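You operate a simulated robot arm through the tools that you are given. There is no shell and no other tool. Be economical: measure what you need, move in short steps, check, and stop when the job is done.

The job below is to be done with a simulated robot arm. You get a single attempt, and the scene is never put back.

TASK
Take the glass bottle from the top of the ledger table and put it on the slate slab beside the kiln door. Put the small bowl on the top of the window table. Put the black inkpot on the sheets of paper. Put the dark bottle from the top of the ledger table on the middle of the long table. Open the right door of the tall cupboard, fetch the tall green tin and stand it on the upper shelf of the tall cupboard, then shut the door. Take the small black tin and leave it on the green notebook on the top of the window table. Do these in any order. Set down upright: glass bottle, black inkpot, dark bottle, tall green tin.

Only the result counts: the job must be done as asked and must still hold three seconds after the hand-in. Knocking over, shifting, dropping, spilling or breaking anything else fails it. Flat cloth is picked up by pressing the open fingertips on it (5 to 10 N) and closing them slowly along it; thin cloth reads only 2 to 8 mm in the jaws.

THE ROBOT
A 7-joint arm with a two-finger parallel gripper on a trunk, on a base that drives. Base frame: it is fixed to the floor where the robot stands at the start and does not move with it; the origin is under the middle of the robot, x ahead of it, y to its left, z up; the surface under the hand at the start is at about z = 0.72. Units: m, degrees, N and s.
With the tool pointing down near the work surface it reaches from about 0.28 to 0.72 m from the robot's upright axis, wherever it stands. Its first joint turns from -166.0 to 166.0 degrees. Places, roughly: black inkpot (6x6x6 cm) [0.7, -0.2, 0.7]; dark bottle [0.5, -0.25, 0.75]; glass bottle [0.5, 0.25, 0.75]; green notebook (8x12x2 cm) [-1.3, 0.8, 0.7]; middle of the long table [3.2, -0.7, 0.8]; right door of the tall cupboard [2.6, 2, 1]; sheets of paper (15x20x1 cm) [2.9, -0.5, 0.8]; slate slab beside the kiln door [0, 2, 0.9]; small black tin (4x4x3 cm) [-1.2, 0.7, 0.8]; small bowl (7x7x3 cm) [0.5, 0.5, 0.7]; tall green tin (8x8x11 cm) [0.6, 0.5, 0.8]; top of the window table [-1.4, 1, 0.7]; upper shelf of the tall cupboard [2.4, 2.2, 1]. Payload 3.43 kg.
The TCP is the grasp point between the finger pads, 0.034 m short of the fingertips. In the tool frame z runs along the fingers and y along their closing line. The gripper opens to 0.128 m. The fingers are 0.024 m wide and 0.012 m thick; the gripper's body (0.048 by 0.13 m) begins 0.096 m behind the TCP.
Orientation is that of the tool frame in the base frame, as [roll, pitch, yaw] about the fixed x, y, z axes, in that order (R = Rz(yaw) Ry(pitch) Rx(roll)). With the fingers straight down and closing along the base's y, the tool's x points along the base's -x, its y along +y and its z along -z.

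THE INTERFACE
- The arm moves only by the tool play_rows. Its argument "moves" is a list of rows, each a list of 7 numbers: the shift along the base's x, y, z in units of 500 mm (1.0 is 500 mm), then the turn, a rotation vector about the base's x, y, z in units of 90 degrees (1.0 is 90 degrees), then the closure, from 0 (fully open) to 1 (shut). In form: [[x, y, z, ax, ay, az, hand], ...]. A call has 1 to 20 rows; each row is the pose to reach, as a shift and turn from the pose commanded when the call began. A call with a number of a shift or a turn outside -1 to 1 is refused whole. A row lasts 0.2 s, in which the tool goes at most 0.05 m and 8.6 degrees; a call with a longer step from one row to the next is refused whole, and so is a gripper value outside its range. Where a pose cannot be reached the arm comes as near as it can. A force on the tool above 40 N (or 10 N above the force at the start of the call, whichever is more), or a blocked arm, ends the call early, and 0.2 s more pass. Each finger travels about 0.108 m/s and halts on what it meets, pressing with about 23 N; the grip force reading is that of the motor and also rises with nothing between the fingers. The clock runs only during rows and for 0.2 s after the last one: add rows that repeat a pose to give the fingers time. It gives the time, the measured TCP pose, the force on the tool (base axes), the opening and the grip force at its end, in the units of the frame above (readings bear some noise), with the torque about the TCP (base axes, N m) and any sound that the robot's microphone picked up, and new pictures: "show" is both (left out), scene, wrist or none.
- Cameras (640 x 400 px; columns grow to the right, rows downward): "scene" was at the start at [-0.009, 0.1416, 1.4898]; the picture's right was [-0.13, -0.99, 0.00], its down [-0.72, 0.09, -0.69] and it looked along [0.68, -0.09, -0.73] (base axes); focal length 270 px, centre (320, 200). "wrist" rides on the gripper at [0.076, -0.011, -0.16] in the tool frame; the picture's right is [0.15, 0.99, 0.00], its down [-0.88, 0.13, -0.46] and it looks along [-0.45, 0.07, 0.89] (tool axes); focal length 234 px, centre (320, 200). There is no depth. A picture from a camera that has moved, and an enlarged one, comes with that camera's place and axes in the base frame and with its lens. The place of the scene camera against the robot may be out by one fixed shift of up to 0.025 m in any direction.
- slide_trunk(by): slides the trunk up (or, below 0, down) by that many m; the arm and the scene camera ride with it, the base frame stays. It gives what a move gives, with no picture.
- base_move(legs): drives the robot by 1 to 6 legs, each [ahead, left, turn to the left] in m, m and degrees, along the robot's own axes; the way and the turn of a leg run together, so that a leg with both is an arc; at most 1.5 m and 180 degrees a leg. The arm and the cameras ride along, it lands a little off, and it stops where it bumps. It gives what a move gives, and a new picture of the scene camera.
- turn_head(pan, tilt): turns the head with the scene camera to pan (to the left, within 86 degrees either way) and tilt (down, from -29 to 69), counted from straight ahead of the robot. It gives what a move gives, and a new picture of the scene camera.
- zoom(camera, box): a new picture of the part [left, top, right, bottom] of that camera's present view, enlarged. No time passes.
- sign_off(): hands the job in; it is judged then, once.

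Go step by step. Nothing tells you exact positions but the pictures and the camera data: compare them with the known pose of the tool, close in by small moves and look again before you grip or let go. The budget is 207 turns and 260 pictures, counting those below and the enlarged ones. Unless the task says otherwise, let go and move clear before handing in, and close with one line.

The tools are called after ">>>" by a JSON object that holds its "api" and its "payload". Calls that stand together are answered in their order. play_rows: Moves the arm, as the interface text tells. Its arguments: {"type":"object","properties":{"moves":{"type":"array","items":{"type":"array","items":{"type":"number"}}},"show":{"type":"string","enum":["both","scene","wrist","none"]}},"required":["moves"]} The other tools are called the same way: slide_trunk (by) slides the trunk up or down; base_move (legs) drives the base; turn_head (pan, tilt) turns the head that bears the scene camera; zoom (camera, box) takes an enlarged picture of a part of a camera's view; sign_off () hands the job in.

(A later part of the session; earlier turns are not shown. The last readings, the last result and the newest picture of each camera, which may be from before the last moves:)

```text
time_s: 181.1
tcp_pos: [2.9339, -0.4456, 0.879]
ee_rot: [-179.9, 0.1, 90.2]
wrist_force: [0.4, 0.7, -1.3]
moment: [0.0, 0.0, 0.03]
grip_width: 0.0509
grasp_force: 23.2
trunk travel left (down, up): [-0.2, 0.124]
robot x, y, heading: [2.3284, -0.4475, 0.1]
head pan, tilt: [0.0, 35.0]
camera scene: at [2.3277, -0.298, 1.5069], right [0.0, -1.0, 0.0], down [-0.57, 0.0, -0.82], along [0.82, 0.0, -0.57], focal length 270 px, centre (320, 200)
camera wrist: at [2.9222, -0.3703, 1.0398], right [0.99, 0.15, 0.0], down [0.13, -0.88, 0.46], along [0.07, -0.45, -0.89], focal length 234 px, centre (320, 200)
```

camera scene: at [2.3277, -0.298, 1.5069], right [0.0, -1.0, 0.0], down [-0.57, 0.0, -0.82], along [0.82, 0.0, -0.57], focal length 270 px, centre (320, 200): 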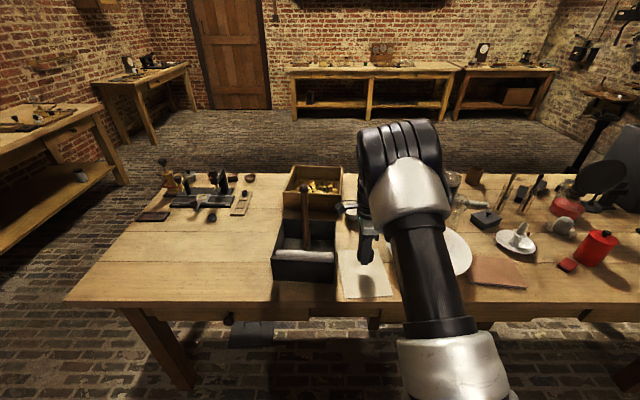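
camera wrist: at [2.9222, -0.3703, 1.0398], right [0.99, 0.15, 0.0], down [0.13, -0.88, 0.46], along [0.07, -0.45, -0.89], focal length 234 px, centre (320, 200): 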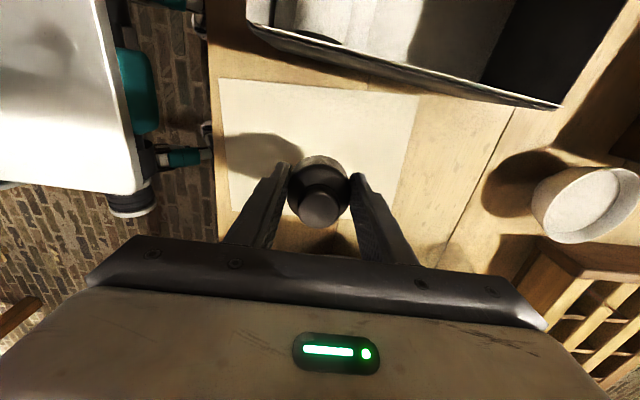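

Parallax puts the long table top near z = 0.78, so contact should come near TCP z = 0.82. I descend in small steps.

>>> {"api": "play_rows", "payload": {"moves": [[0, 0, -0.05, 0, 0, 0, 0.75], [0, 0, -0.09, 0, 0, 0, 0.75], [0, 0, -0.1, 0, 0, 0, 0.75], [0, 0, -0.106, 0, 0, 0, 0.75], [0, 0, -0.112, 0, 0, 0, 0.75]], "show": "wrist"}}

```text
time_s: 182.3
tcp_pos: [2.9353, -0.4453, 0.8234]
ee_rot: [180.0, 0.1, 90.3]
wrist_force: [0.2, -0.2, -1.5]
moment: [-0.03, 0.02, 0.01]
grip_width: 0.0504
grasp_force: 22.7
trunk travel left (down, up): [-0.2, 0.124]
robot x, y, heading: [2.3294, -0.4486, 0.1]
head pan, tilt: [0.0, 35.0]
camera wrist: at [2.9226, -0.3698, 0.9831], right [0.99, 0.15, 0.0], down [0.13, -0.88, 0.46], along [0.07, -0.45, -0.89], focal length 234 px, centre (320, 200)
```

wrist: 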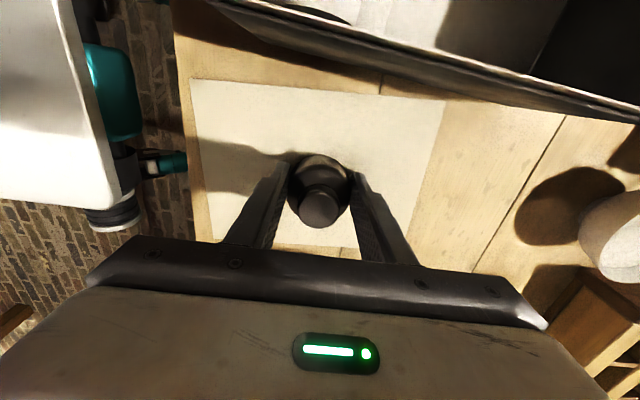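

>>> {"api": "play_rows", "payload": {"moves": [[0, 0, -0.006, 0, 0, 0, 0.75], [0, 0, -0.012, 0, 0, 0, 0.75], [0, 0, -0.018, 0, 0, 0, 0.75], [0, 0, -0.024, 0, 0, 0, 0.75]], "show": "none"}}

```text
time_s: 183.5
tcp_pos: [2.9365, -0.4456, 0.8161]
ee_rot: [179.5, 0.1, 90.3]
wrist_force: [-7.2, -1.3, 19.2]
moment: [-0.05, 0.67, 0.01]
grip_width: 0.0508
grasp_force: 23.3
trunk travel left (down, up): [-0.2, 0.124]
robot x, y, heading: [2.3328, -0.4476, 0.1]
head pan, tilt: [0.0, 35.0]
stopped in row 4: the force on the tool passed its limit at 41 N (the readings are from after the stop); the commanded pose is now the measured one
```

Contact. I ease up 1 mm, open and rise.

>>> {"api": "play_rows", "payload": {"moves": [[0, 0, 0.002, 0, 0, 0, 0.75], [0, 0, 0.003, 0, 0, 0, 0.6], [0, 0, 0.003, 0, 0, 0, 0.5], [0, 0, 0.003, 0, 0, 0, 0.4], [0, 0, 0.003, 0, 0, 0, 0.3], [0, 0, 0.06, 0, 0, 0, 0.3], [0, 0, 0.14, 0, 0, 0, 0.3], [0, 0, 0.23, 0, 0, 0, 0.3], [0, 0, 0.32, 0, 0, 0, 0.3], [0, 0, 0.41, 0, 0, 0, 0.3], [0, 0, 0.5, 0, 0, 0, 0.2], [-0.06, -0.05, 0.55, 0, 0, 0, 0]], "show": "wrist"}}

```text
time_s: 186.1
tcp_pos: [2.9081, -0.4707, 1.0896]
ee_rot: [179.9, 0.3, 90.2]
wrist_force: [0.8, 0.9, -0.5]
moment: [-0.01, 0.04, 0.01]
grip_width: 0.1282
grasp_force: 0.0
trunk travel left (down, up): [-0.2, 0.124]
robot x, y, heading: [2.3277, -0.4521, 0.5]
head pan, tilt: [0.0, 35.0]
camera wrist: at [2.895, -0.3954, 1.2496], right [0.99, 0.15, 0.0], down [0.13, -0.88, 0.46], along [0.07, -0.45, -0.89], focal length 234 px, centre (320, 200)
```

wrist: 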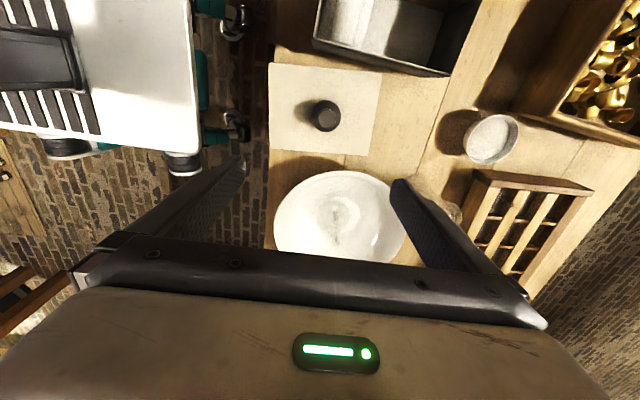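

The inkpot stands on the paper. Before leaving, I survey the table's middle from the wrist to find the dark bottle's spot.

>>> {"api": "play_rows", "payload": {"moves": [[0, -0.08, 0.05, 0, 0, 0, 0], [0, -0.17, 0.06, 0, 0, 0, 0], [0, -0.26, 0.06, 0, 0, 0, 0]], "show": "wrist"}}

>>> {"api": "play_rows", "payload": {"moves": [[0, -0.09, 0, 0, 0, 0, 0], [0, -0.18, 0, 0, 0, 0, 0], [0, -0.27, 0, 0, 0, 0, 0], [0, -0.36, 0, 0, 0, 0, 0], [0, -0.45, 0, 0, 0, 0, 0]], "show": "both"}}

```text
time_s: 186.9
tcp_pos: [2.9078, -0.6003, 1.1174]
ee_rot: [179.8, 0.2, 90.3]
wrist_force: [0.4, -0.1, 1.0]
moment: [-0.02, -0.02, -0.03]
grip_width: 0.1281
grasp_force: 0.1
trunk travel left (down, up): [-0.2, 0.124]
robot x, y, heading: [2.3281, -0.4473, 0.2]
head pan, tilt: [0.0, 35.0]
camera wrist: at [2.8944, -0.5249, 1.2782], right [0.99, 0.15, 0.01], down [0.13, -0.88, 0.46], along [0.07, -0.45, -0.89], focal length 234 px, centre (320, 200)
```

wrist: 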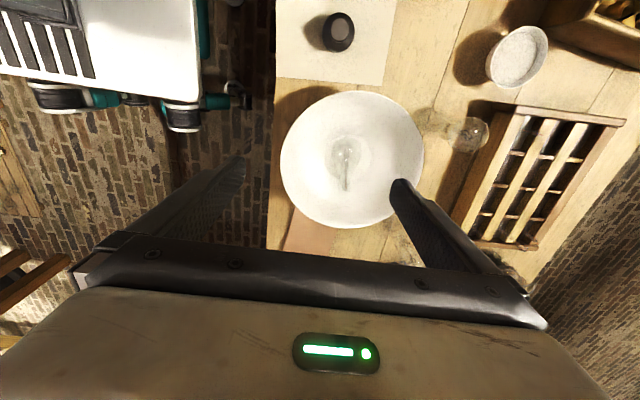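

```text
time_s: 188.1
tcp_pos: [2.9069, -0.8274, 1.1177]
ee_rot: [179.7, 0.1, 90.2]
wrist_force: [0.4, -0.1, 0.3]
moment: [-0.01, -0.02, -0.01]
grip_width: 0.128
grasp_force: 0.1
trunk travel left (down, up): [-0.2, 0.124]
robot x, y, heading: [2.3302, -0.4484, 0.2]
head pan, tilt: [0.0, 35.0]
camera scene: at [2.3279, -0.2984, 1.5069], right [0.0, -1.0, 0.0], down [-0.57, 0.0, -0.82], along [0.82, 0.0, -0.57], focal length 270 px, centre (320, 200)
camera wrist: at [2.8932, -0.7521, 1.2789], right [0.99, 0.15, 0.0], down [0.13, -0.88, 0.46], along [0.07, -0.45, -0.89], focal length 234 px, centre (320, 200)
```

scene: 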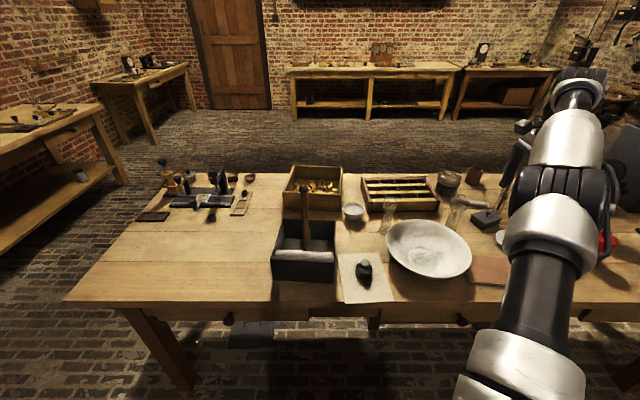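
wrist: 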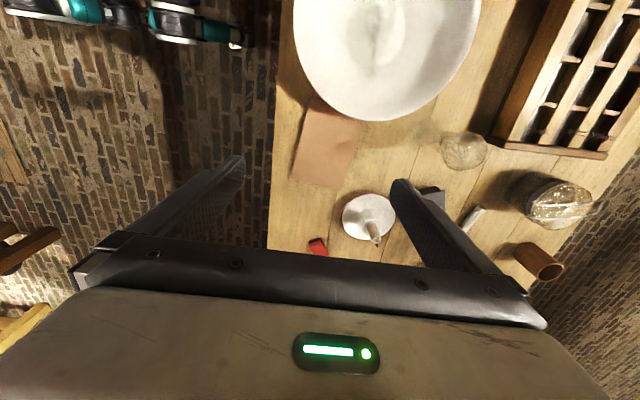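

I enlarge the area behind the big bowl, where the table's middle should be.

>>> {"api": "zoom", "payload": {"camera": "scene", "box": [330, 160, 522, 280]}}

>>> {"api": "zoom", "payload": {"camera": "wrist", "box": [270, 0, 640, 240]}}

```text
3.33 times, centred on (426, 220) of scene
camera zoom: at [2.3279, -0.2984, 1.5069], right [0.0, -1.0, 0.0], down [-0.57, 0.0, -0.82], along [0.82, 0.0, -0.57], focal length 901 px, centre (-33, 133)
```

zoom: 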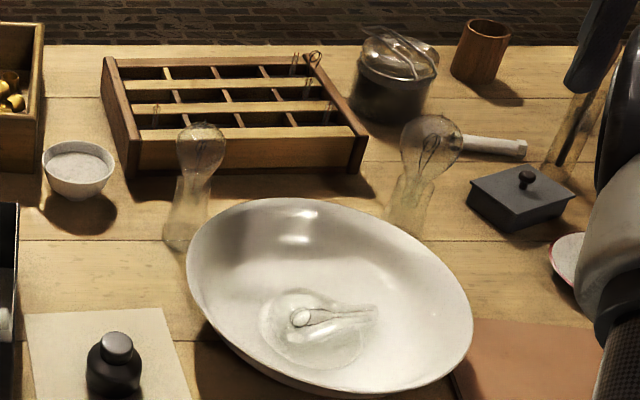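

```text
1.67 times, centred on (455, 120) of wrist
camera zoom: at [2.8932, -0.7521, 1.2789], right [0.99, 0.15, 0.0], down [0.13, -0.88, 0.46], along [0.07, -0.45, -0.89], focal length 390 px, centre (95, 333)
```

zoom: 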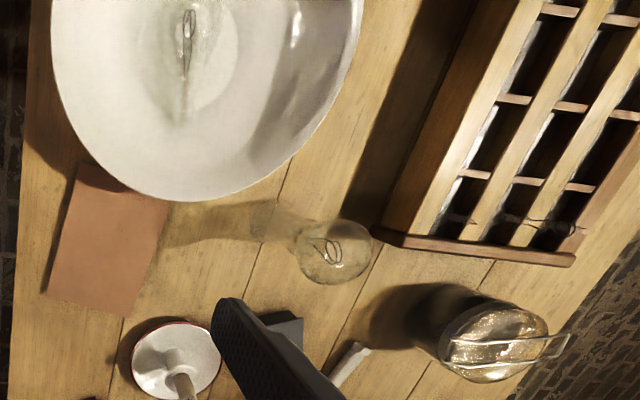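

The middle, about (3.2, -0.7), is a free gap between two glass bulbs, the big bowl and a wooden rack. I retract and drive back for the dark bottle.

>>> {"api": "play_rows", "payload": {"moves": [[-0.08, 0.04, 0, 0, 0, 0, 0], [-0.16, 0.08, 0, 0, 0, 0, 0], [-0.24, 0.13, 0, 0, 0, 0, 0], [-0.32, 0.18, 0, 0, 0, 0, 0], [-0.39, 0.24, 0, 0, 0, 0, 0], [-0.41, 0.33, 0, 0, 0, 0, 0], [-0.41, 0.42, 0, 0, 0, 0, 0], [-0.41, 0.51, 0, 0, 0, 0, 0], [-0.41, 0.6, 0, 0, 0, 0, 0]], "show": "none"}}

>>> {"api": "base_move", "payload": {"legs": [[-0.6, 0, 0], [0, 1.2, 0], [0, 0.5, 0], [-1.4, 0, 0], [-0.5, 0, 0], [0, -1.35, 0]]}}

```text
time_s: 190.1
tcp_pos: [2.7005, -0.5258, 1.1189]
ee_rot: [179.7, 0.3, 90.1]
wrist_force: [0.3, -0.3, -0.3]
moment: [-0.02, 0.0, 0.04]
grip_width: 0.128
grasp_force: 0.1
trunk travel left (down, up): [-0.2, 0.124]
robot x, y, heading: [2.3295, -0.4498, 0.4]
head pan, tilt: [0.0, 35.0]
```

```text
time_s: 231.8
tcp_pos: [0.1925, -0.1769, 1.1191]
ee_rot: [179.7, 0.1, 90.3]
wrist_force: [0.2, 0.0, -0.2]
moment: [0.01, 0.0, -0.01]
grip_width: 0.1279
grasp_force: 0.1
trunk travel left (down, up): [-0.2, 0.124]
robot x, y, heading: [-0.1784, -0.1049, 0.0]
head pan, tilt: [0.0, 35.0]
camera scene: at [-0.1808, 0.0496, 1.5069], right [0.01, -1.0, 0.0], down [-0.57, 0.0, -0.82], along [0.82, 0.01, -0.57], focal length 270 px, centre (320, 200)
```

scene: 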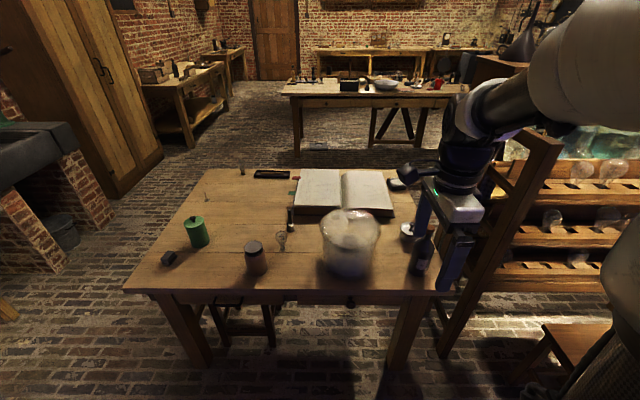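

The dark bottle's cork top is at about z = 0.955, so I'll grip it by the neck from above. I drive in and look from over it.

>>> {"api": "base_move", "payload": {"legs": [[0.17, 0, 0]]}}

>>> {"api": "play_rows", "payload": {"moves": [[0.06, -0.05, 0, 0, 0, 0, 0], [0.12, -0.1, 0, 0, 0, 0, 0], [0.18, -0.15, 0, 0, 0, 0, 0], [0.22, -0.19, 0, 0, 0, 0, 0]], "show": "wrist"}}

```text
time_s: 233.2
tcp_pos: [0.3641, -0.1756, 1.1193]
ee_rot: [179.7, 0.2, 90.5]
wrist_force: [0.2, -0.6, -0.3]
moment: [0.01, 0.02, -0.01]
grip_width: 0.1281
grasp_force: 0.0
trunk travel left (down, up): [-0.2, 0.124]
robot x, y, heading: [-0.0085, -0.1018, 0.5]
head pan, tilt: [0.0, 35.0]
camera scene: at [-0.0105, 0.0507, 1.5068], right [0.01, -1.0, 0.0], down [-0.57, 0.0, -0.82], along [0.82, 0.01, -0.57], focal length 270 px, centre (320, 200)
```

scene: 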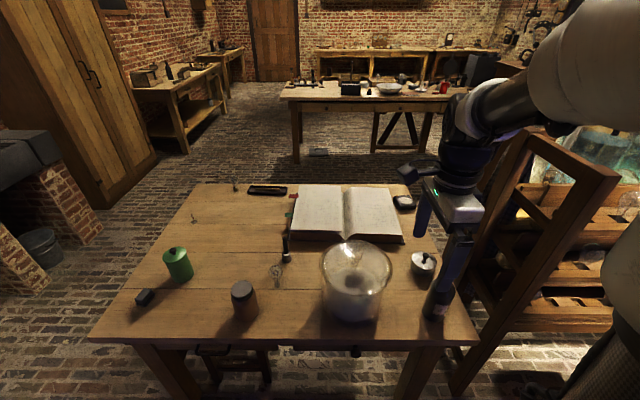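

```text
time_s: 234.2
tcp_pos: [0.4741, -0.2726, 1.1187]
ee_rot: [179.7, 0.2, 90.5]
wrist_force: [0.0, -0.3, 0.0]
moment: [-0.03, 0.01, 0.02]
grip_width: 0.1278
grasp_force: 0.0
trunk travel left (down, up): [-0.2, 0.124]
robot x, y, heading: [-0.0094, -0.098, 0.1]
head pan, tilt: [0.0, 35.0]
camera wrist: at [0.4607, -0.1967, 1.2793], right [0.99, 0.15, 0.0], down [0.13, -0.88, 0.46], along [0.07, -0.45, -0.89], focal length 234 px, centre (320, 200)
```

wrist: 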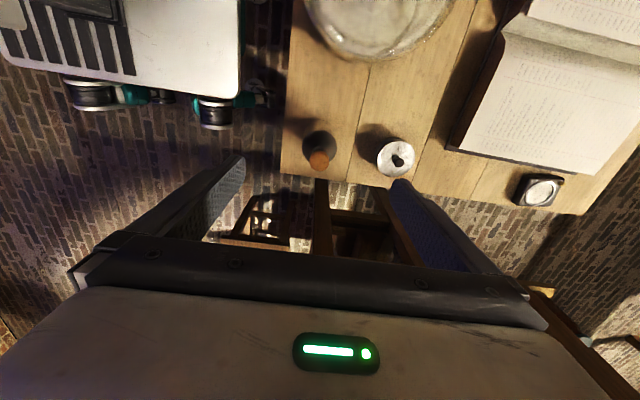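

Cork top at about (0.475, -0.297). I centre over it and go lower.

>>> {"api": "play_rows", "payload": {"moves": [[0.002, -0.05, -0.04, 0, 0, 0, 0.1], [0.002, -0.05, -0.12, 0, 0, 0, 0.2], [0.002, -0.05, -0.2, 0, 0, 0, 0.3]], "show": "wrist"}}

>>> {"api": "zoom", "payload": {"camera": "wrist", "box": [220, 80, 420, 260]}}

```text
time_s: 235.0
tcp_pos: [0.4747, -0.2964, 1.0182]
ee_rot: [179.7, 0.3, 90.5]
wrist_force: [0.7, 0.6, -0.1]
moment: [-0.03, -0.01, 0.02]
grip_width: 0.0897
grasp_force: 0.0
trunk travel left (down, up): [-0.2, 0.124]
robot x, y, heading: [-0.0096, -0.0985, 0.3]
head pan, tilt: [0.0, 35.0]
camera wrist: at [0.4615, -0.2202, 1.1787], right [0.99, 0.15, 0.01], down [0.14, -0.88, 0.46], along [0.08, -0.45, -0.89], focal length 234 px, centre (320, 200)
```

wrist: 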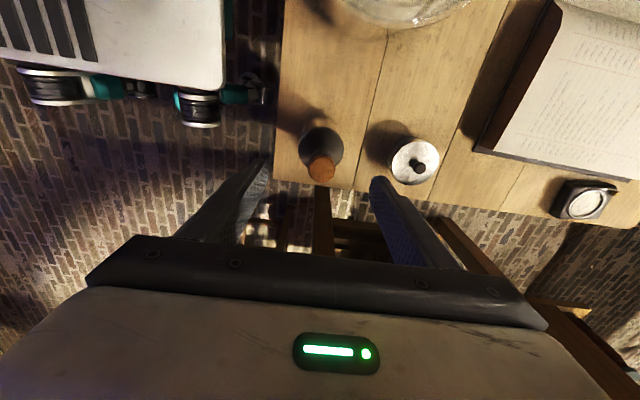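

```text
2.22 times, centred on (320, 170) of wrist
camera zoom: at [0.4615, -0.2202, 1.1787], right [0.99, 0.15, 0.01], down [0.14, -0.88, 0.46], along [0.08, -0.45, -0.89], focal length 520 px, centre (320, 267)
```

zoom: 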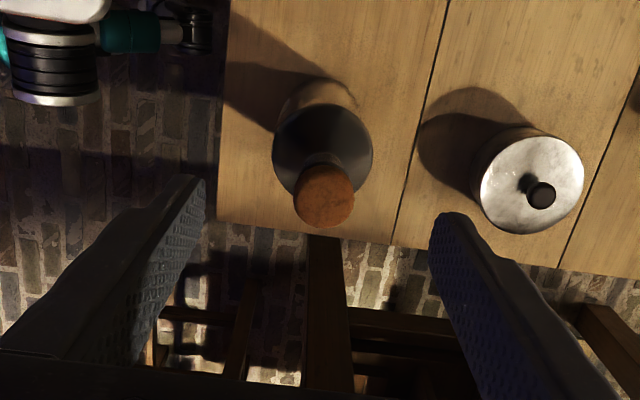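

The bottle is about 6.3 cm wide with a 2.7 cm cork, axis (0.478, -0.297). I go down to grip the neck just under the cork.

>>> {"api": "play_rows", "payload": {"moves": [[0.006, -0.002, -0.08, 0, 0, 0, 0.35], [0.006, -0.002, -0.16, 0, 0, 0, 0.4], [0.006, -0.002, -0.224, 0, 0, 0, 0.4]], "show": "both"}}

>>> {"api": "zoom", "payload": {"camera": "wrist", "box": [220, 120, 420, 270]}}

>>> {"api": "zoom", "payload": {"camera": "scene", "box": [380, 160, 540, 350]}}

```text
time_s: 235.8
tcp_pos: [0.4771, -0.2961, 0.9061]
ee_rot: [179.6, 0.3, 90.4]
wrist_force: [0.2, 0.1, 0.3]
moment: [0.0, -0.01, 0.01]
grip_width: 0.0768
grasp_force: 0.0
trunk travel left (down, up): [-0.2, 0.124]
robot x, y, heading: [-0.0068, -0.1004, 0.5]
head pan, tilt: [0.0, 35.0]
camera scene: at [-0.0106, 0.0507, 1.5069], right [0.01, -1.0, 0.0], down [-0.57, 0.0, -0.82], along [0.82, 0.01, -0.57], focal length 270 px, centre (320, 200)
camera wrist: at [0.4642, -0.2217, 1.066], right [0.99, 0.15, 0.01], down [0.13, -0.88, 0.46], along [0.08, -0.45, -0.89], focal length 234 px, centre (320, 200)
```

scene: 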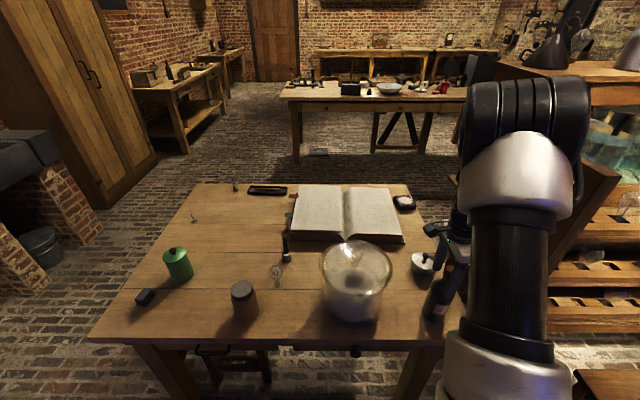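
wrist: 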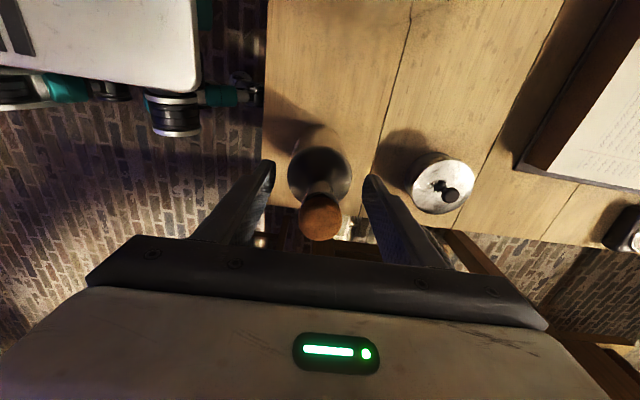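

```text
2.67 times, centred on (320, 195) of wrist
camera zoom: at [0.4642, -0.2217, 1.066], right [0.99, 0.15, 0.01], down [0.13, -0.88, 0.46], along [0.08, -0.45, -0.89], focal length 624 px, centre (320, 213)
```

zoom: 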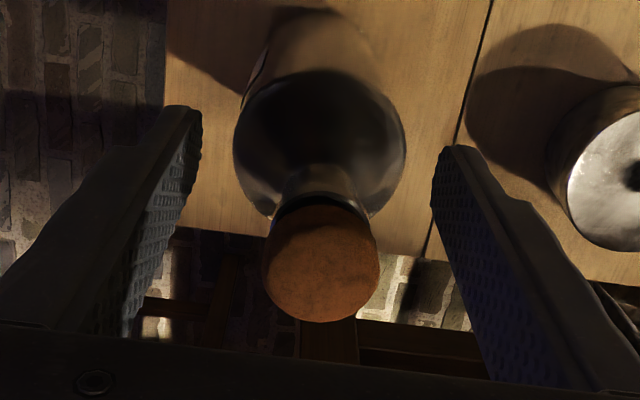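

```text
2.11 times, centred on (460, 255) of scene
camera zoom: at [-0.0106, 0.0507, 1.5069], right [0.01, -1.0, 0.0], down [-0.57, 0.0, -0.82], along [0.82, 0.01, -0.57], focal length 569 px, centre (25, 84)
```

zoom: 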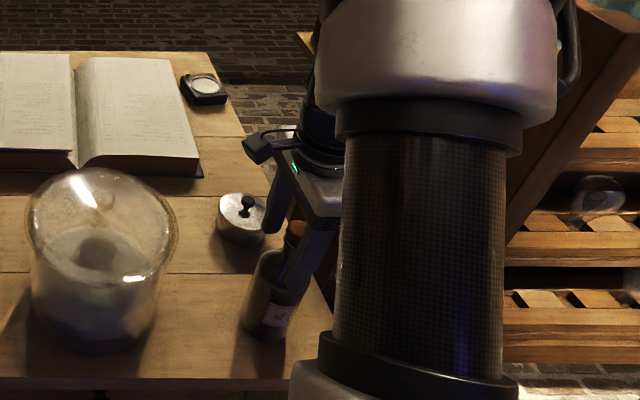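

The neck is short and the shoulder slopes from about z = 0.91 down, so I raise to TCP 0.925 and close gently on the neck and cork.

>>> {"api": "play_rows", "payload": {"moves": [[0.001, -0.002, 0.036, 0, 0, 0, 0.4], [0.001, -0.002, 0.036, 0, 0, 0, 0.55], [0.001, -0.002, 0.036, 0, 0, 0, 0.65], [0.001, -0.002, 0.036, 0, 0, 0, 0.75], [0.001, -0.002, 0.036, 0, 0, 0, 0.85], [0.001, -0.002, 0.036, 0, 0, 0, 0.9]], "show": "wrist"}}

>>> {"api": "zoom", "payload": {"camera": "wrist", "box": [220, 120, 420, 270]}}

```text
time_s: 237.2
tcp_pos: [0.4785, -0.2987, 0.9244]
ee_rot: [179.7, 0.3, 90.6]
wrist_force: [1.2, -0.4, 1.3]
moment: [-0.01, -0.08, -0.02]
grip_width: 0.0268
grasp_force: 23.0
trunk travel left (down, up): [-0.2, 0.124]
robot x, y, heading: [-0.0099, -0.0964, 0.4]
head pan, tilt: [0.0, 35.0]
heard: snap
camera wrist: at [0.4648, -0.2226, 1.0845], right [0.99, 0.15, 0.01], down [0.13, -0.88, 0.46], along [0.08, -0.45, -0.89], focal length 234 px, centre (320, 200)
```

wrist: 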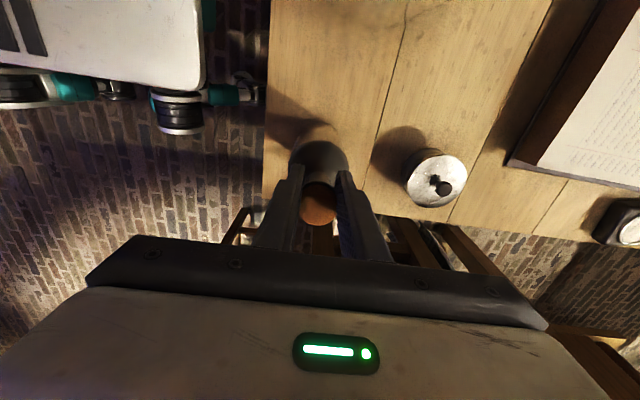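

```text
2.67 times, centred on (320, 195) of wrist
camera zoom: at [0.4648, -0.2226, 1.0845], right [0.99, 0.15, 0.01], down [0.13, -0.88, 0.46], along [0.08, -0.45, -0.89], focal length 624 px, centre (320, 213)
```

zoom: 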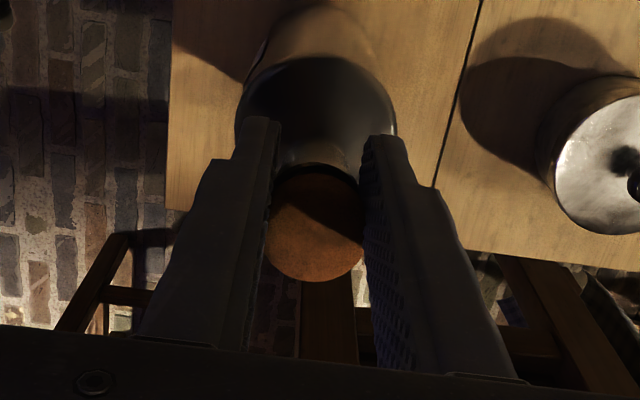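

I heard a snap, so the stopper may not take a load; I won't lift by it. I open gently and inspect the bottle.

>>> {"api": "play_rows", "payload": {"moves": [[0, 0, 0, 0, 0, 0, 0.8], [0, 0, 0, 0, 0, 0, 0.7], [0, 0, 0, 0, 0, 0, 0.6], [0, 0, 0, 0, 0, 0, 0.45], [0, 0, 0.06, 0, 0, 0, 0.35], [0, 0, 0.14, 0, 0, 0, 0.3]], "show": "wrist"}}

>>> {"api": "zoom", "payload": {"camera": "wrist", "box": [220, 80, 420, 230]}}

```text
time_s: 238.6
tcp_pos: [0.4776, -0.2977, 0.9944]
ee_rot: [179.8, 0.3, 90.5]
wrist_force: [0.1, -0.5, 0.1]
moment: [0.01, 0.01, 0.0]
grip_width: 0.0896
grasp_force: 0.1
trunk travel left (down, up): [-0.2, 0.124]
robot x, y, heading: [-0.0103, -0.0976, 0.3]
head pan, tilt: [0.0, 35.0]
camera wrist: at [0.4643, -0.2222, 1.1547], right [0.99, 0.15, 0.0], down [0.14, -0.88, 0.46], along [0.07, -0.45, -0.89], focal length 234 px, centre (320, 200)
```

wrist: 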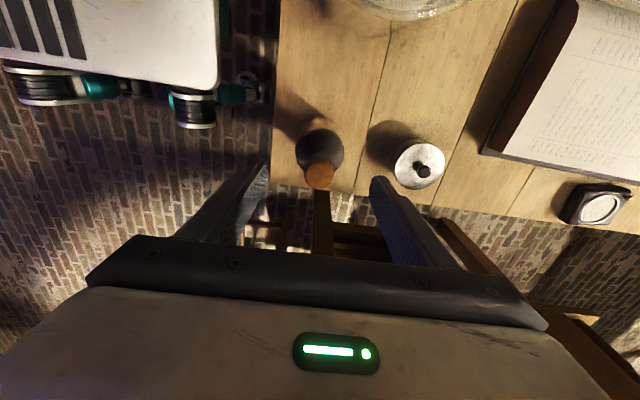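

```text
2.67 times, centred on (320, 155) of wrist
camera zoom: at [0.4643, -0.2222, 1.1547], right [0.99, 0.15, 0.0], down [0.14, -0.88, 0.46], along [0.07, -0.45, -0.89], focal length 624 px, centre (320, 320)
```

zoom: 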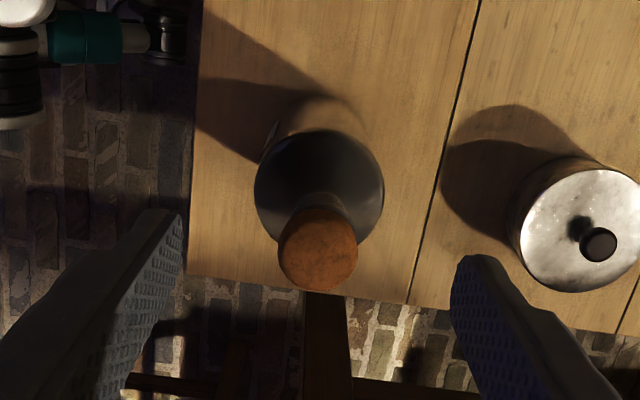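

The bottle and its cork look unchanged. I'll grip its body instead with the tool tilted; first I back off and turn the gripper to close along y.

>>> {"api": "play_rows", "payload": {"moves": [[0, 0, 0.09, 0, 0, 0.09, 0.2], [-0.04, 0, 0.12, 0, 0, 0.18, 0.1], [-0.1, 0, 0.12, 0, 0, 0.27, 0], [-0.16, 0, 0.12, 0, 0, 0.36, 0], [-0.22, 0, 0.12, 0, 0, 0.45, 0], [-0.26, 0, 0.12, 0, 0, 0.54, 0], [-0.26, 0, 0.12, 0, 0, 0.63, 0], [-0.26, 0, 0.12, 0, 0, 0.72, 0], [-0.26, 0, 0.12, 0, 0, 0.81, 0], [-0.26, 0, 0.12, 0, 0, 0.9, 0], [-0.26, 0, 0.12, 0, 0, 0.99, 0]], "show": "none"}}

>>> {"api": "play_rows", "payload": {"moves": [[0, 0, -0.02, 0, -0.09, 0, 0], [0, 0, -0.06, 0, -0.18, 0, 0], [0, 0, -0.1, 0, -0.27, 0, 0], [0, 0, -0.14, 0, -0.36, 0, 0], [0, 0, -0.16, 0, -0.45, 0, 0], [0, 0, -0.16, 0, -0.5, 0, 0]], "show": "both"}}

```text
time_s: 241.0
tcp_pos: [0.3482, -0.2974, 1.0555]
ee_rot: [179.7, 0.2, 179.8]
wrist_force: [-0.4, 0.4, 0.0]
moment: [-0.02, 0.02, 0.04]
grip_width: 0.1281
grasp_force: 0.1
trunk travel left (down, up): [-0.2, 0.124]
robot x, y, heading: [-0.0147, -0.1033, 0.6]
head pan, tilt: [0.0, 35.0]
```

```text
time_s: 242.4
tcp_pos: [0.3587, -0.311, 0.9755]
ee_rot: [179.2, 45.2, 179.3]
wrist_force: [-0.5, -0.2, -0.6]
moment: [-0.02, 0.03, -0.01]
grip_width: 0.128
grasp_force: 0.0
out of reach, approached as far as the arm can: row 5, 6
trunk travel left (down, up): [-0.2, 0.124]
robot x, y, heading: [-0.0089, -0.0998, 0.3]
head pan, tilt: [0.0, 35.0]
camera scene: at [-0.0106, 0.0507, 1.5069], right [0.01, -1.0, 0.0], down [-0.57, 0.0, -0.82], along [0.82, 0.01, -0.57], focal length 270 px, centre (320, 200)
camera wrist: at [0.1914, -0.3241, 1.0353], right [-0.1, 0.99, -0.09], down [0.3, 0.12, 0.95], along [0.95, 0.07, -0.31], focal length 234 px, centre (320, 200)
```

scene: 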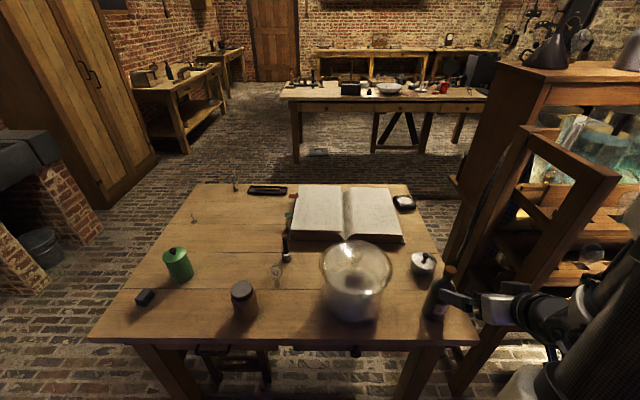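
wrist: 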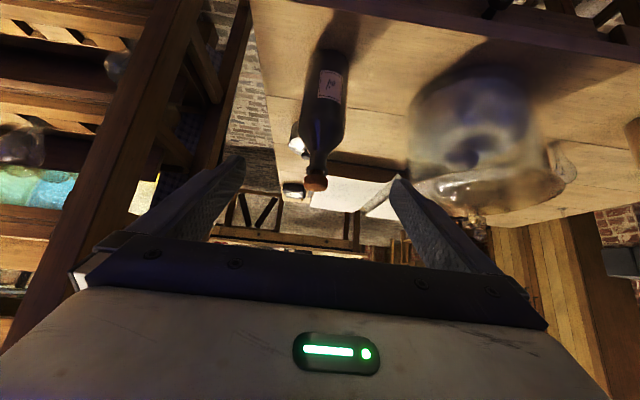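

The tilted view shows the bottle well, but I'm too close for this pose. I back up 0.15 m and set the hand on the approach line.

>>> {"api": "base_move", "payload": {"legs": [[-0.16, 0, 0]]}}

>>> {"api": "play_rows", "payload": {"moves": [[0.06, 0.015, -0.04, 0, 0, 0, 0], [0.12, 0.03, -0.07, 0, 0, 0, 0], [0.18, 0.03, -0.1, 0, 0, 0, 0], [0.24, 0.03, -0.12, 0, 0, 0, 0]], "show": "wrist"}}

```text
time_s: 243.8
tcp_pos: [0.1987, -0.3129, 0.9759]
ee_rot: [179.3, 45.2, 179.2]
wrist_force: [-0.3, -1.1, 0.9]
moment: [0.0, 0.01, 0.01]
grip_width: 0.1279
grasp_force: 0.1
trunk travel left (down, up): [-0.2, 0.124]
robot x, y, heading: [-0.1711, -0.1036, 0.3]
head pan, tilt: [0.0, 35.0]
camera scene: at [-0.1708, 0.0497, 1.5069], right [0.01, -1.0, 0.0], down [-0.57, 0.0, -0.82], along [0.82, 0.01, -0.57], focal length 270 px, centre (320, 200)
```

scene: 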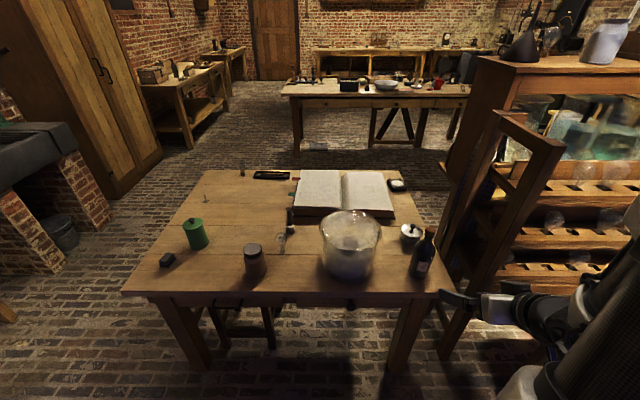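

```text
time_s: 244.8
tcp_pos: [0.3195, -0.297, 0.9166]
ee_rot: [179.2, 45.2, 179.3]
wrist_force: [-0.3, 0.1, 0.0]
moment: [0.02, -0.01, 0.02]
grip_width: 0.1283
grasp_force: 0.0
trunk travel left (down, up): [-0.2, 0.124]
robot x, y, heading: [-0.1686, -0.1036, 0.2]
head pan, tilt: [0.0, 35.0]
camera wrist: at [0.1522, -0.31, 0.9755], right [-0.1, 0.99, -0.09], down [0.3, 0.12, 0.95], along [0.95, 0.07, -0.31], focal length 234 px, centre (320, 200)
```

wrist: 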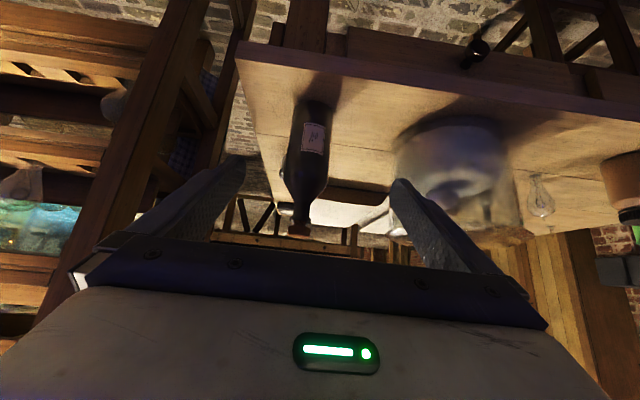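

The bottle lies about 1 cm right of the hand's centre line. I correct y by -0.01 and advance halfway along the approach.

>>> {"api": "play_rows", "payload": {"moves": [[0.05, -0.02, -0.04, 0, 0, 0, 0], [0.11, -0.02, -0.09, 0, 0, 0, 0], [0.16, -0.02, -0.13, 0, 0, 0, 0]], "show": "wrist"}}

```text
time_s: 245.7
tcp_pos: [0.3996, -0.3081, 0.8523]
ee_rot: [179.3, 45.1, 179.3]
wrist_force: [-1.0, -0.3, -0.1]
moment: [0.01, 0.01, -0.01]
grip_width: 0.1282
grasp_force: 0.0
trunk travel left (down, up): [-0.2, 0.124]
robot x, y, heading: [-0.1681, -0.1018, 0.5]
head pan, tilt: [0.0, 35.0]
camera wrist: at [0.2319, -0.3202, 0.9104], right [-0.1, 0.99, -0.09], down [0.3, 0.12, 0.95], along [0.95, 0.07, -0.31], focal length 234 px, centre (320, 200)
```

wrist: 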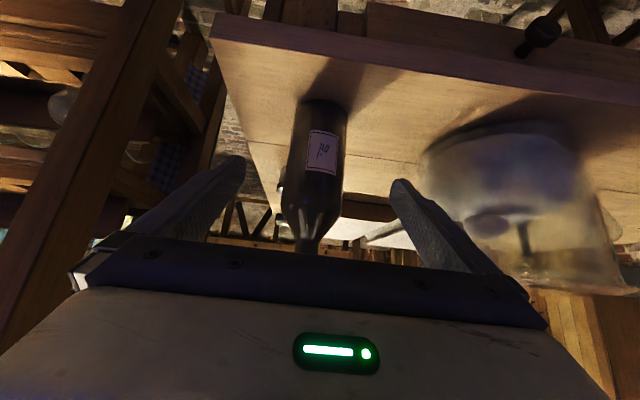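

Centred within 7 mm; I adjust, close in to the body and grip.

>>> {"api": "play_rows", "payload": {"moves": [[0.05, -0.013, -0.04, 0, 0, 0, 0], [0.1, -0.014, -0.08, 0, 0, 0, 0], [0.15, -0.014, -0.106, 0, 0, 0, 0]], "show": "both"}}

```text
time_s: 246.4
tcp_pos: [0.4725, -0.3145, 0.7969]
ee_rot: [179.0, 45.2, 179.2]
wrist_force: [-0.5, -0.7, 0.2]
moment: [0.0, 0.0, -0.01]
grip_width: 0.1281
grasp_force: 0.1
trunk travel left (down, up): [-0.2, 0.124]
robot x, y, heading: [-0.1726, -0.1007, 0.5]
head pan, tilt: [0.0, 35.0]
camera scene: at [-0.1709, 0.0497, 1.5069], right [0.01, -1.0, 0.0], down [-0.57, 0.0, -0.82], along [0.82, 0.01, -0.57], focal length 270 px, centre (320, 200)
camera wrist: at [0.3062, -0.327, 0.8579], right [-0.1, 0.99, -0.09], down [0.3, 0.12, 0.95], along [0.95, 0.07, -0.31], focal length 234 px, centre (320, 200)
```

scene: 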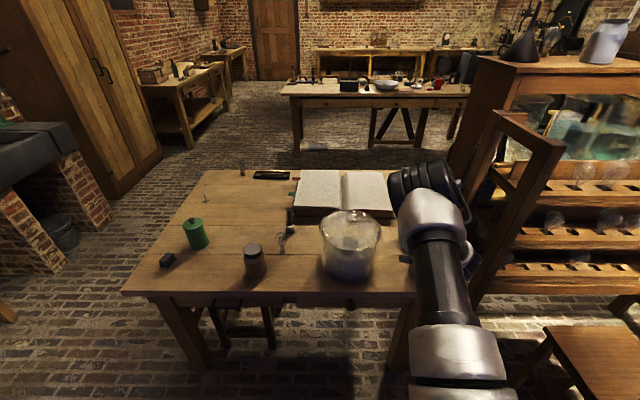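
wrist: 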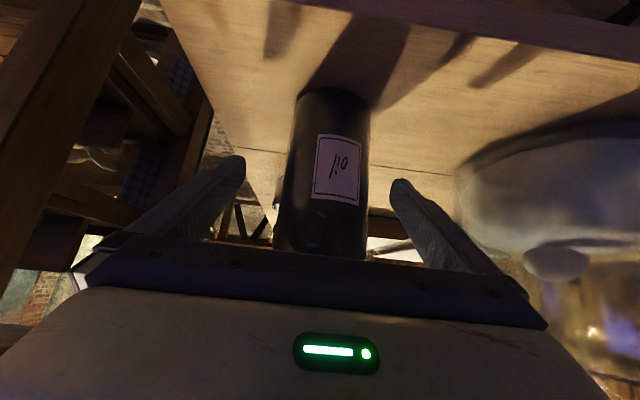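

The "oil" bottle is centred between the pads. I close slowly.

>>> {"api": "play_rows", "payload": {"moves": [[0.004, 0, 0, 0, 0, 0, 0.15], [0.004, 0, 0, 0, 0, 0, 0.28], [0.004, 0, 0, 0, 0, 0, 0.38], [0.004, 0, 0, 0, 0, 0, 0.45], [0.004, 0, 0, 0, 0, 0, 0.5], [0.004, 0, 0, 0, 0, 0, 0.55], [0.004, 0, 0, 0, 0, 0, 0.6]], "show": "wrist"}}

```text
time_s: 248.1
tcp_pos: [0.4761, -0.314, 0.7987]
ee_rot: [179.2, 45.1, 179.3]
wrist_force: [0.7, 1.2, 1.0]
moment: [0.0, -0.04, 0.04]
grip_width: 0.0669
grasp_force: 22.7
trunk travel left (down, up): [-0.2, 0.124]
robot x, y, heading: [-0.1725, -0.0994, 0.4]
head pan, tilt: [0.0, 35.0]
camera wrist: at [0.3083, -0.3269, 0.8579], right [-0.1, 0.99, -0.09], down [0.3, 0.12, 0.95], along [0.95, 0.07, -0.31], focal length 234 px, centre (320, 200)
```

wrist: 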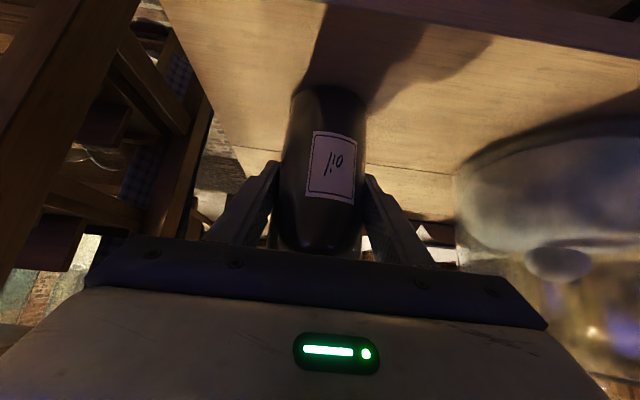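

Gripped at 67 mm. I lift, check, and draw the arm in for driving.

>>> {"api": "play_rows", "payload": {"moves": [[0, 0, 0.02, 0, 0, 0, 0.6], [0, 0, 0.06, 0, 0, 0, 0.6], [0, 0, 0.13, 0, 0, 0, 0.6], [0, 0, 0.21, 0, 0, 0, 0.6], [0, 0, 0.3, 0, 0, 0, 0.6], [0, 0, 0.39, 0, 0, 0, 0.6], [0, 0, 0.48, 0, 0, 0, 0.6], [-0.07, 0.02, 0.52, 0, 0, 0, 0.6], [-0.15, 0.04, 0.54, 0, 0, 0, 0.6], [-0.23, 0.06, 0.54, 0, 0, 0, 0.6], [-0.3, 0.08, 0.54, 0, 0, 0, 0.6]], "show": "both"}}

```text
time_s: 250.4
tcp_pos: [0.3272, -0.2744, 1.0676]
ee_rot: [179.2, 45.0, 179.5]
wrist_force: [-0.5, 0.7, -3.6]
moment: [0.01, 0.0, -0.01]
grip_width: 0.0666
grasp_force: 22.8
trunk travel left (down, up): [-0.2, 0.124]
robot x, y, heading: [-0.1712, -0.1036, 0.2]
head pan, tilt: [0.0, 35.0]
camera scene: at [-0.1707, 0.0496, 1.5069], right [0.01, -1.0, 0.0], down [-0.57, 0.0, -0.82], along [0.82, 0.01, -0.57], focal length 270 px, centre (320, 200)
camera wrist: at [0.1587, -0.2875, 1.1277], right [-0.1, 0.99, -0.09], down [0.3, 0.12, 0.95], along [0.95, 0.07, -0.31], focal length 234 px, centre (320, 200)
```

scene: 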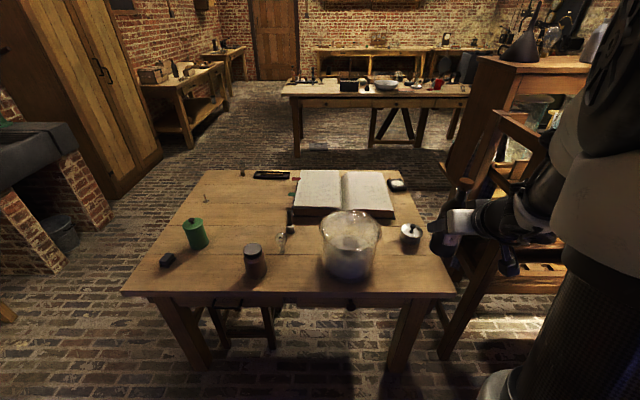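
wrist: 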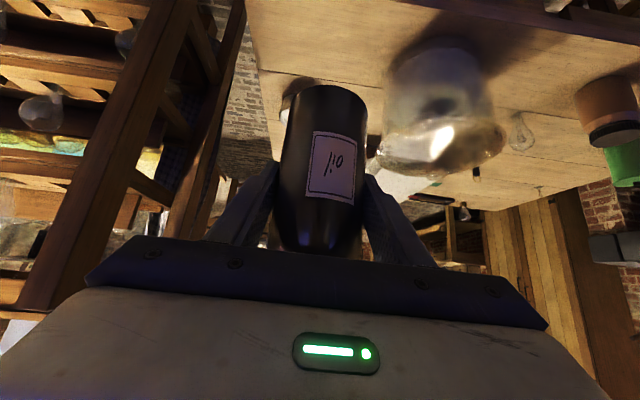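

The bottle hangs upright and firm. I drive back round to the long table, aiming at y = -0.70.

>>> {"api": "base_move", "payload": {"legs": [[0, 1.35, 0], [1.4, 0, 0], [0.62, 0, 0], [0, -1.2, 0], [0, -0.75, 0]]}}

>>> {"api": "zoom", "payload": {"camera": "scene", "box": [220, 120, 540, 320]}}

```text
time_s: 292.1
tcp_pos: [2.3336, -0.8816, 1.0681]
ee_rot: [179.2, 45.2, 178.1]
wrist_force: [0.3, 0.4, -3.8]
moment: [0.01, 0.06, -0.02]
grip_width: 0.0658
grasp_force: 22.7
trunk travel left (down, up): [-0.2, 0.124]
robot x, y, heading: [1.8401, -0.6975, -0.9]
head pan, tilt: [0.0, 35.0]
camera scene: at [1.8422, -0.5465, 1.5069], right [-0.01, -1.0, 0.0], down [-0.57, 0.01, -0.82], along [0.82, -0.01, -0.57], focal length 270 px, centre (320, 200)
```

scene: 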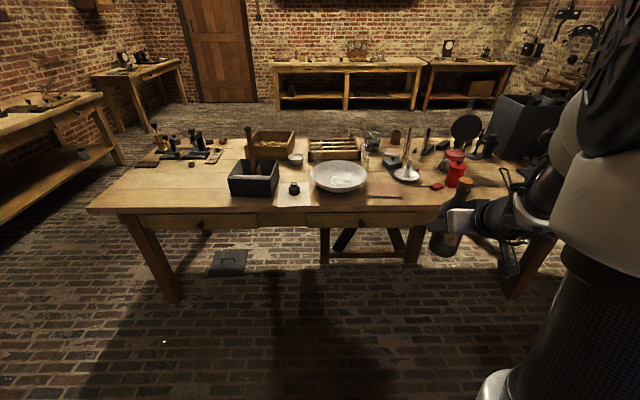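

```text
2.00 times, centred on (380, 220) of scene
camera zoom: at [1.8422, -0.5465, 1.5069], right [-0.01, -1.0, 0.0], down [-0.57, 0.01, -0.82], along [0.82, -0.01, -0.57], focal length 541 px, centre (200, 160)
```

zoom: 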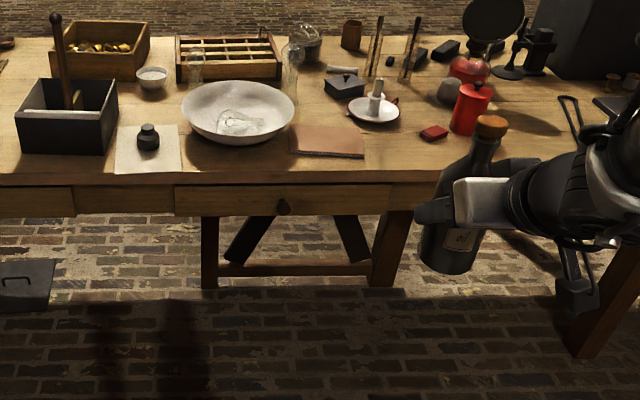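

I centre the hand in front of the robot and raise it slightly before driving in to the table.

>>> {"api": "play_rows", "payload": {"moves": [[0, 0.07, 0.03, 0, 0, 0, 0.6], [0, 0.15, 0.05, 0, 0, 0, 0.6], [0, 0.23, 0.06, 0, 0, 0, 0.6], [0, 0.31, 0.06, 0, 0, 0, 0.6], [0, 0.37, 0.06, 0, 0, 0, 0.6]], "show": "none"}}

>>> {"api": "base_move", "payload": {"legs": [[0.45, 0, 0.9]]}}

```text
time_s: 293.3
tcp_pos: [2.3327, -0.6948, 1.0995]
ee_rot: [179.1, 45.2, 178.2]
wrist_force: [1.2, 0.2, -2.6]
moment: [0.0, 0.02, -0.02]
grip_width: 0.0659
grasp_force: 23.5
trunk travel left (down, up): [-0.2, 0.124]
robot x, y, heading: [1.8418, -0.6973, -0.7]
head pan, tilt: [0.0, 35.0]
```

```text
time_s: 296.1
tcp_pos: [2.7853, -0.6888, 1.0983]
ee_rot: [179.3, 45.2, 179.3]
wrist_force: [0.3, -0.3, -3.7]
moment: [0.02, 0.02, -0.02]
grip_width: 0.0662
grasp_force: 23.3
trunk travel left (down, up): [-0.2, 0.124]
robot x, y, heading: [2.2915, -0.7011, -0.1]
head pan, tilt: [0.0, 35.0]
camera scene: at [2.292, -0.549, 1.5068], right [0.0, -1.0, 0.0], down [-0.57, 0.0, -0.82], along [0.82, 0.0, -0.57], focal length 270 px, centre (320, 200)
```

scene: 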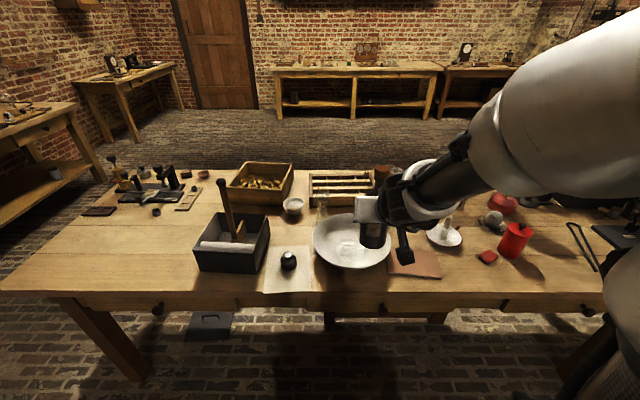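

The tilted tool reaches farther, so I only go 0.13 m closer, then extend over the gap at height and look.

>>> {"api": "base_move", "payload": {"legs": [[0.13, 0, 0]]}}

>>> {"api": "play_rows", "payload": {"moves": [[0.08, 0, 0, 0, 0, 0, 0.6], [0.16, 0, 0, 0, 0, 0, 0.6], [0.24, 0, 0, 0, 0, 0, 0.6], [0.32, 0, 0, 0, 0, 0, 0.6], [0.4, 0, 0, 0, 0, 0, 0.6]], "show": "both"}}

```text
time_s: 297.4
tcp_pos: [2.9156, -0.6876, 1.0987]
ee_rot: [179.2, 45.2, 179.2]
wrist_force: [-0.2, -0.9, -3.6]
moment: [0.03, 0.06, -0.02]
grip_width: 0.0659
grasp_force: 22.9
trunk travel left (down, up): [-0.2, 0.124]
robot x, y, heading: [2.4247, -0.6991, 0.1]
head pan, tilt: [0.0, 35.0]
camera scene: at [2.4227, -0.5485, 1.5068], right [0.0, -1.0, 0.0], down [-0.57, 0.0, -0.82], along [0.82, 0.0, -0.57], focal length 270 px, centre (320, 200)
```

scene: 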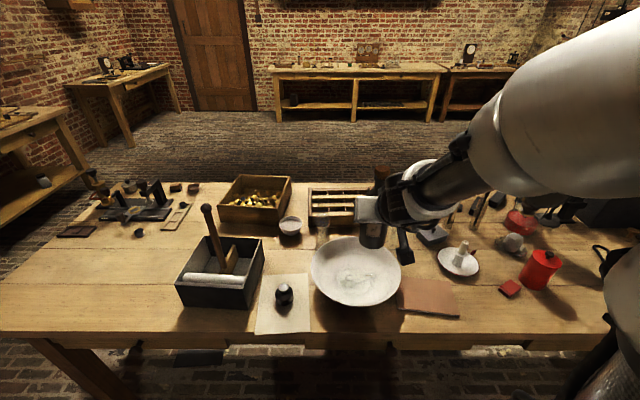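

```text
time_s: 298.6
tcp_pos: [3.1154, -0.6886, 1.099]
ee_rot: [179.1, 45.2, 179.1]
wrist_force: [-0.3, -0.2, -3.2]
moment: [0.01, 0.04, 0.0]
grip_width: 0.0659
grasp_force: 22.9
trunk travel left (down, up): [-0.2, 0.124]
robot x, y, heading: [2.4275, -0.7005, 0.4]
head pan, tilt: [0.0, 35.0]
camera scene: at [2.4228, -0.5485, 1.5068], right [0.0, -1.0, 0.0], down [-0.57, 0.0, -0.82], along [0.82, 0.0, -0.57], focal length 270 px, centre (320, 200)
camera wrist: at [2.9487, -0.7005, 1.1582], right [-0.1, 0.99, -0.09], down [0.3, 0.12, 0.95], along [0.95, 0.07, -0.31], focal length 234 px, centre (320, 200)
```

scene: 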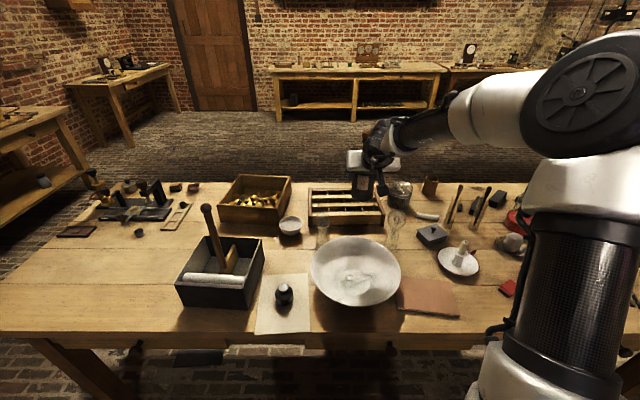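
wrist: 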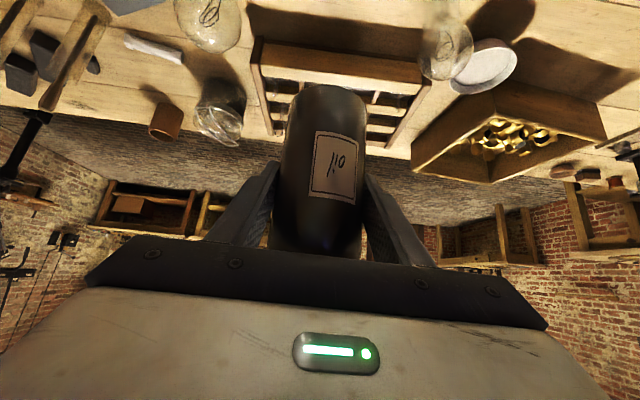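

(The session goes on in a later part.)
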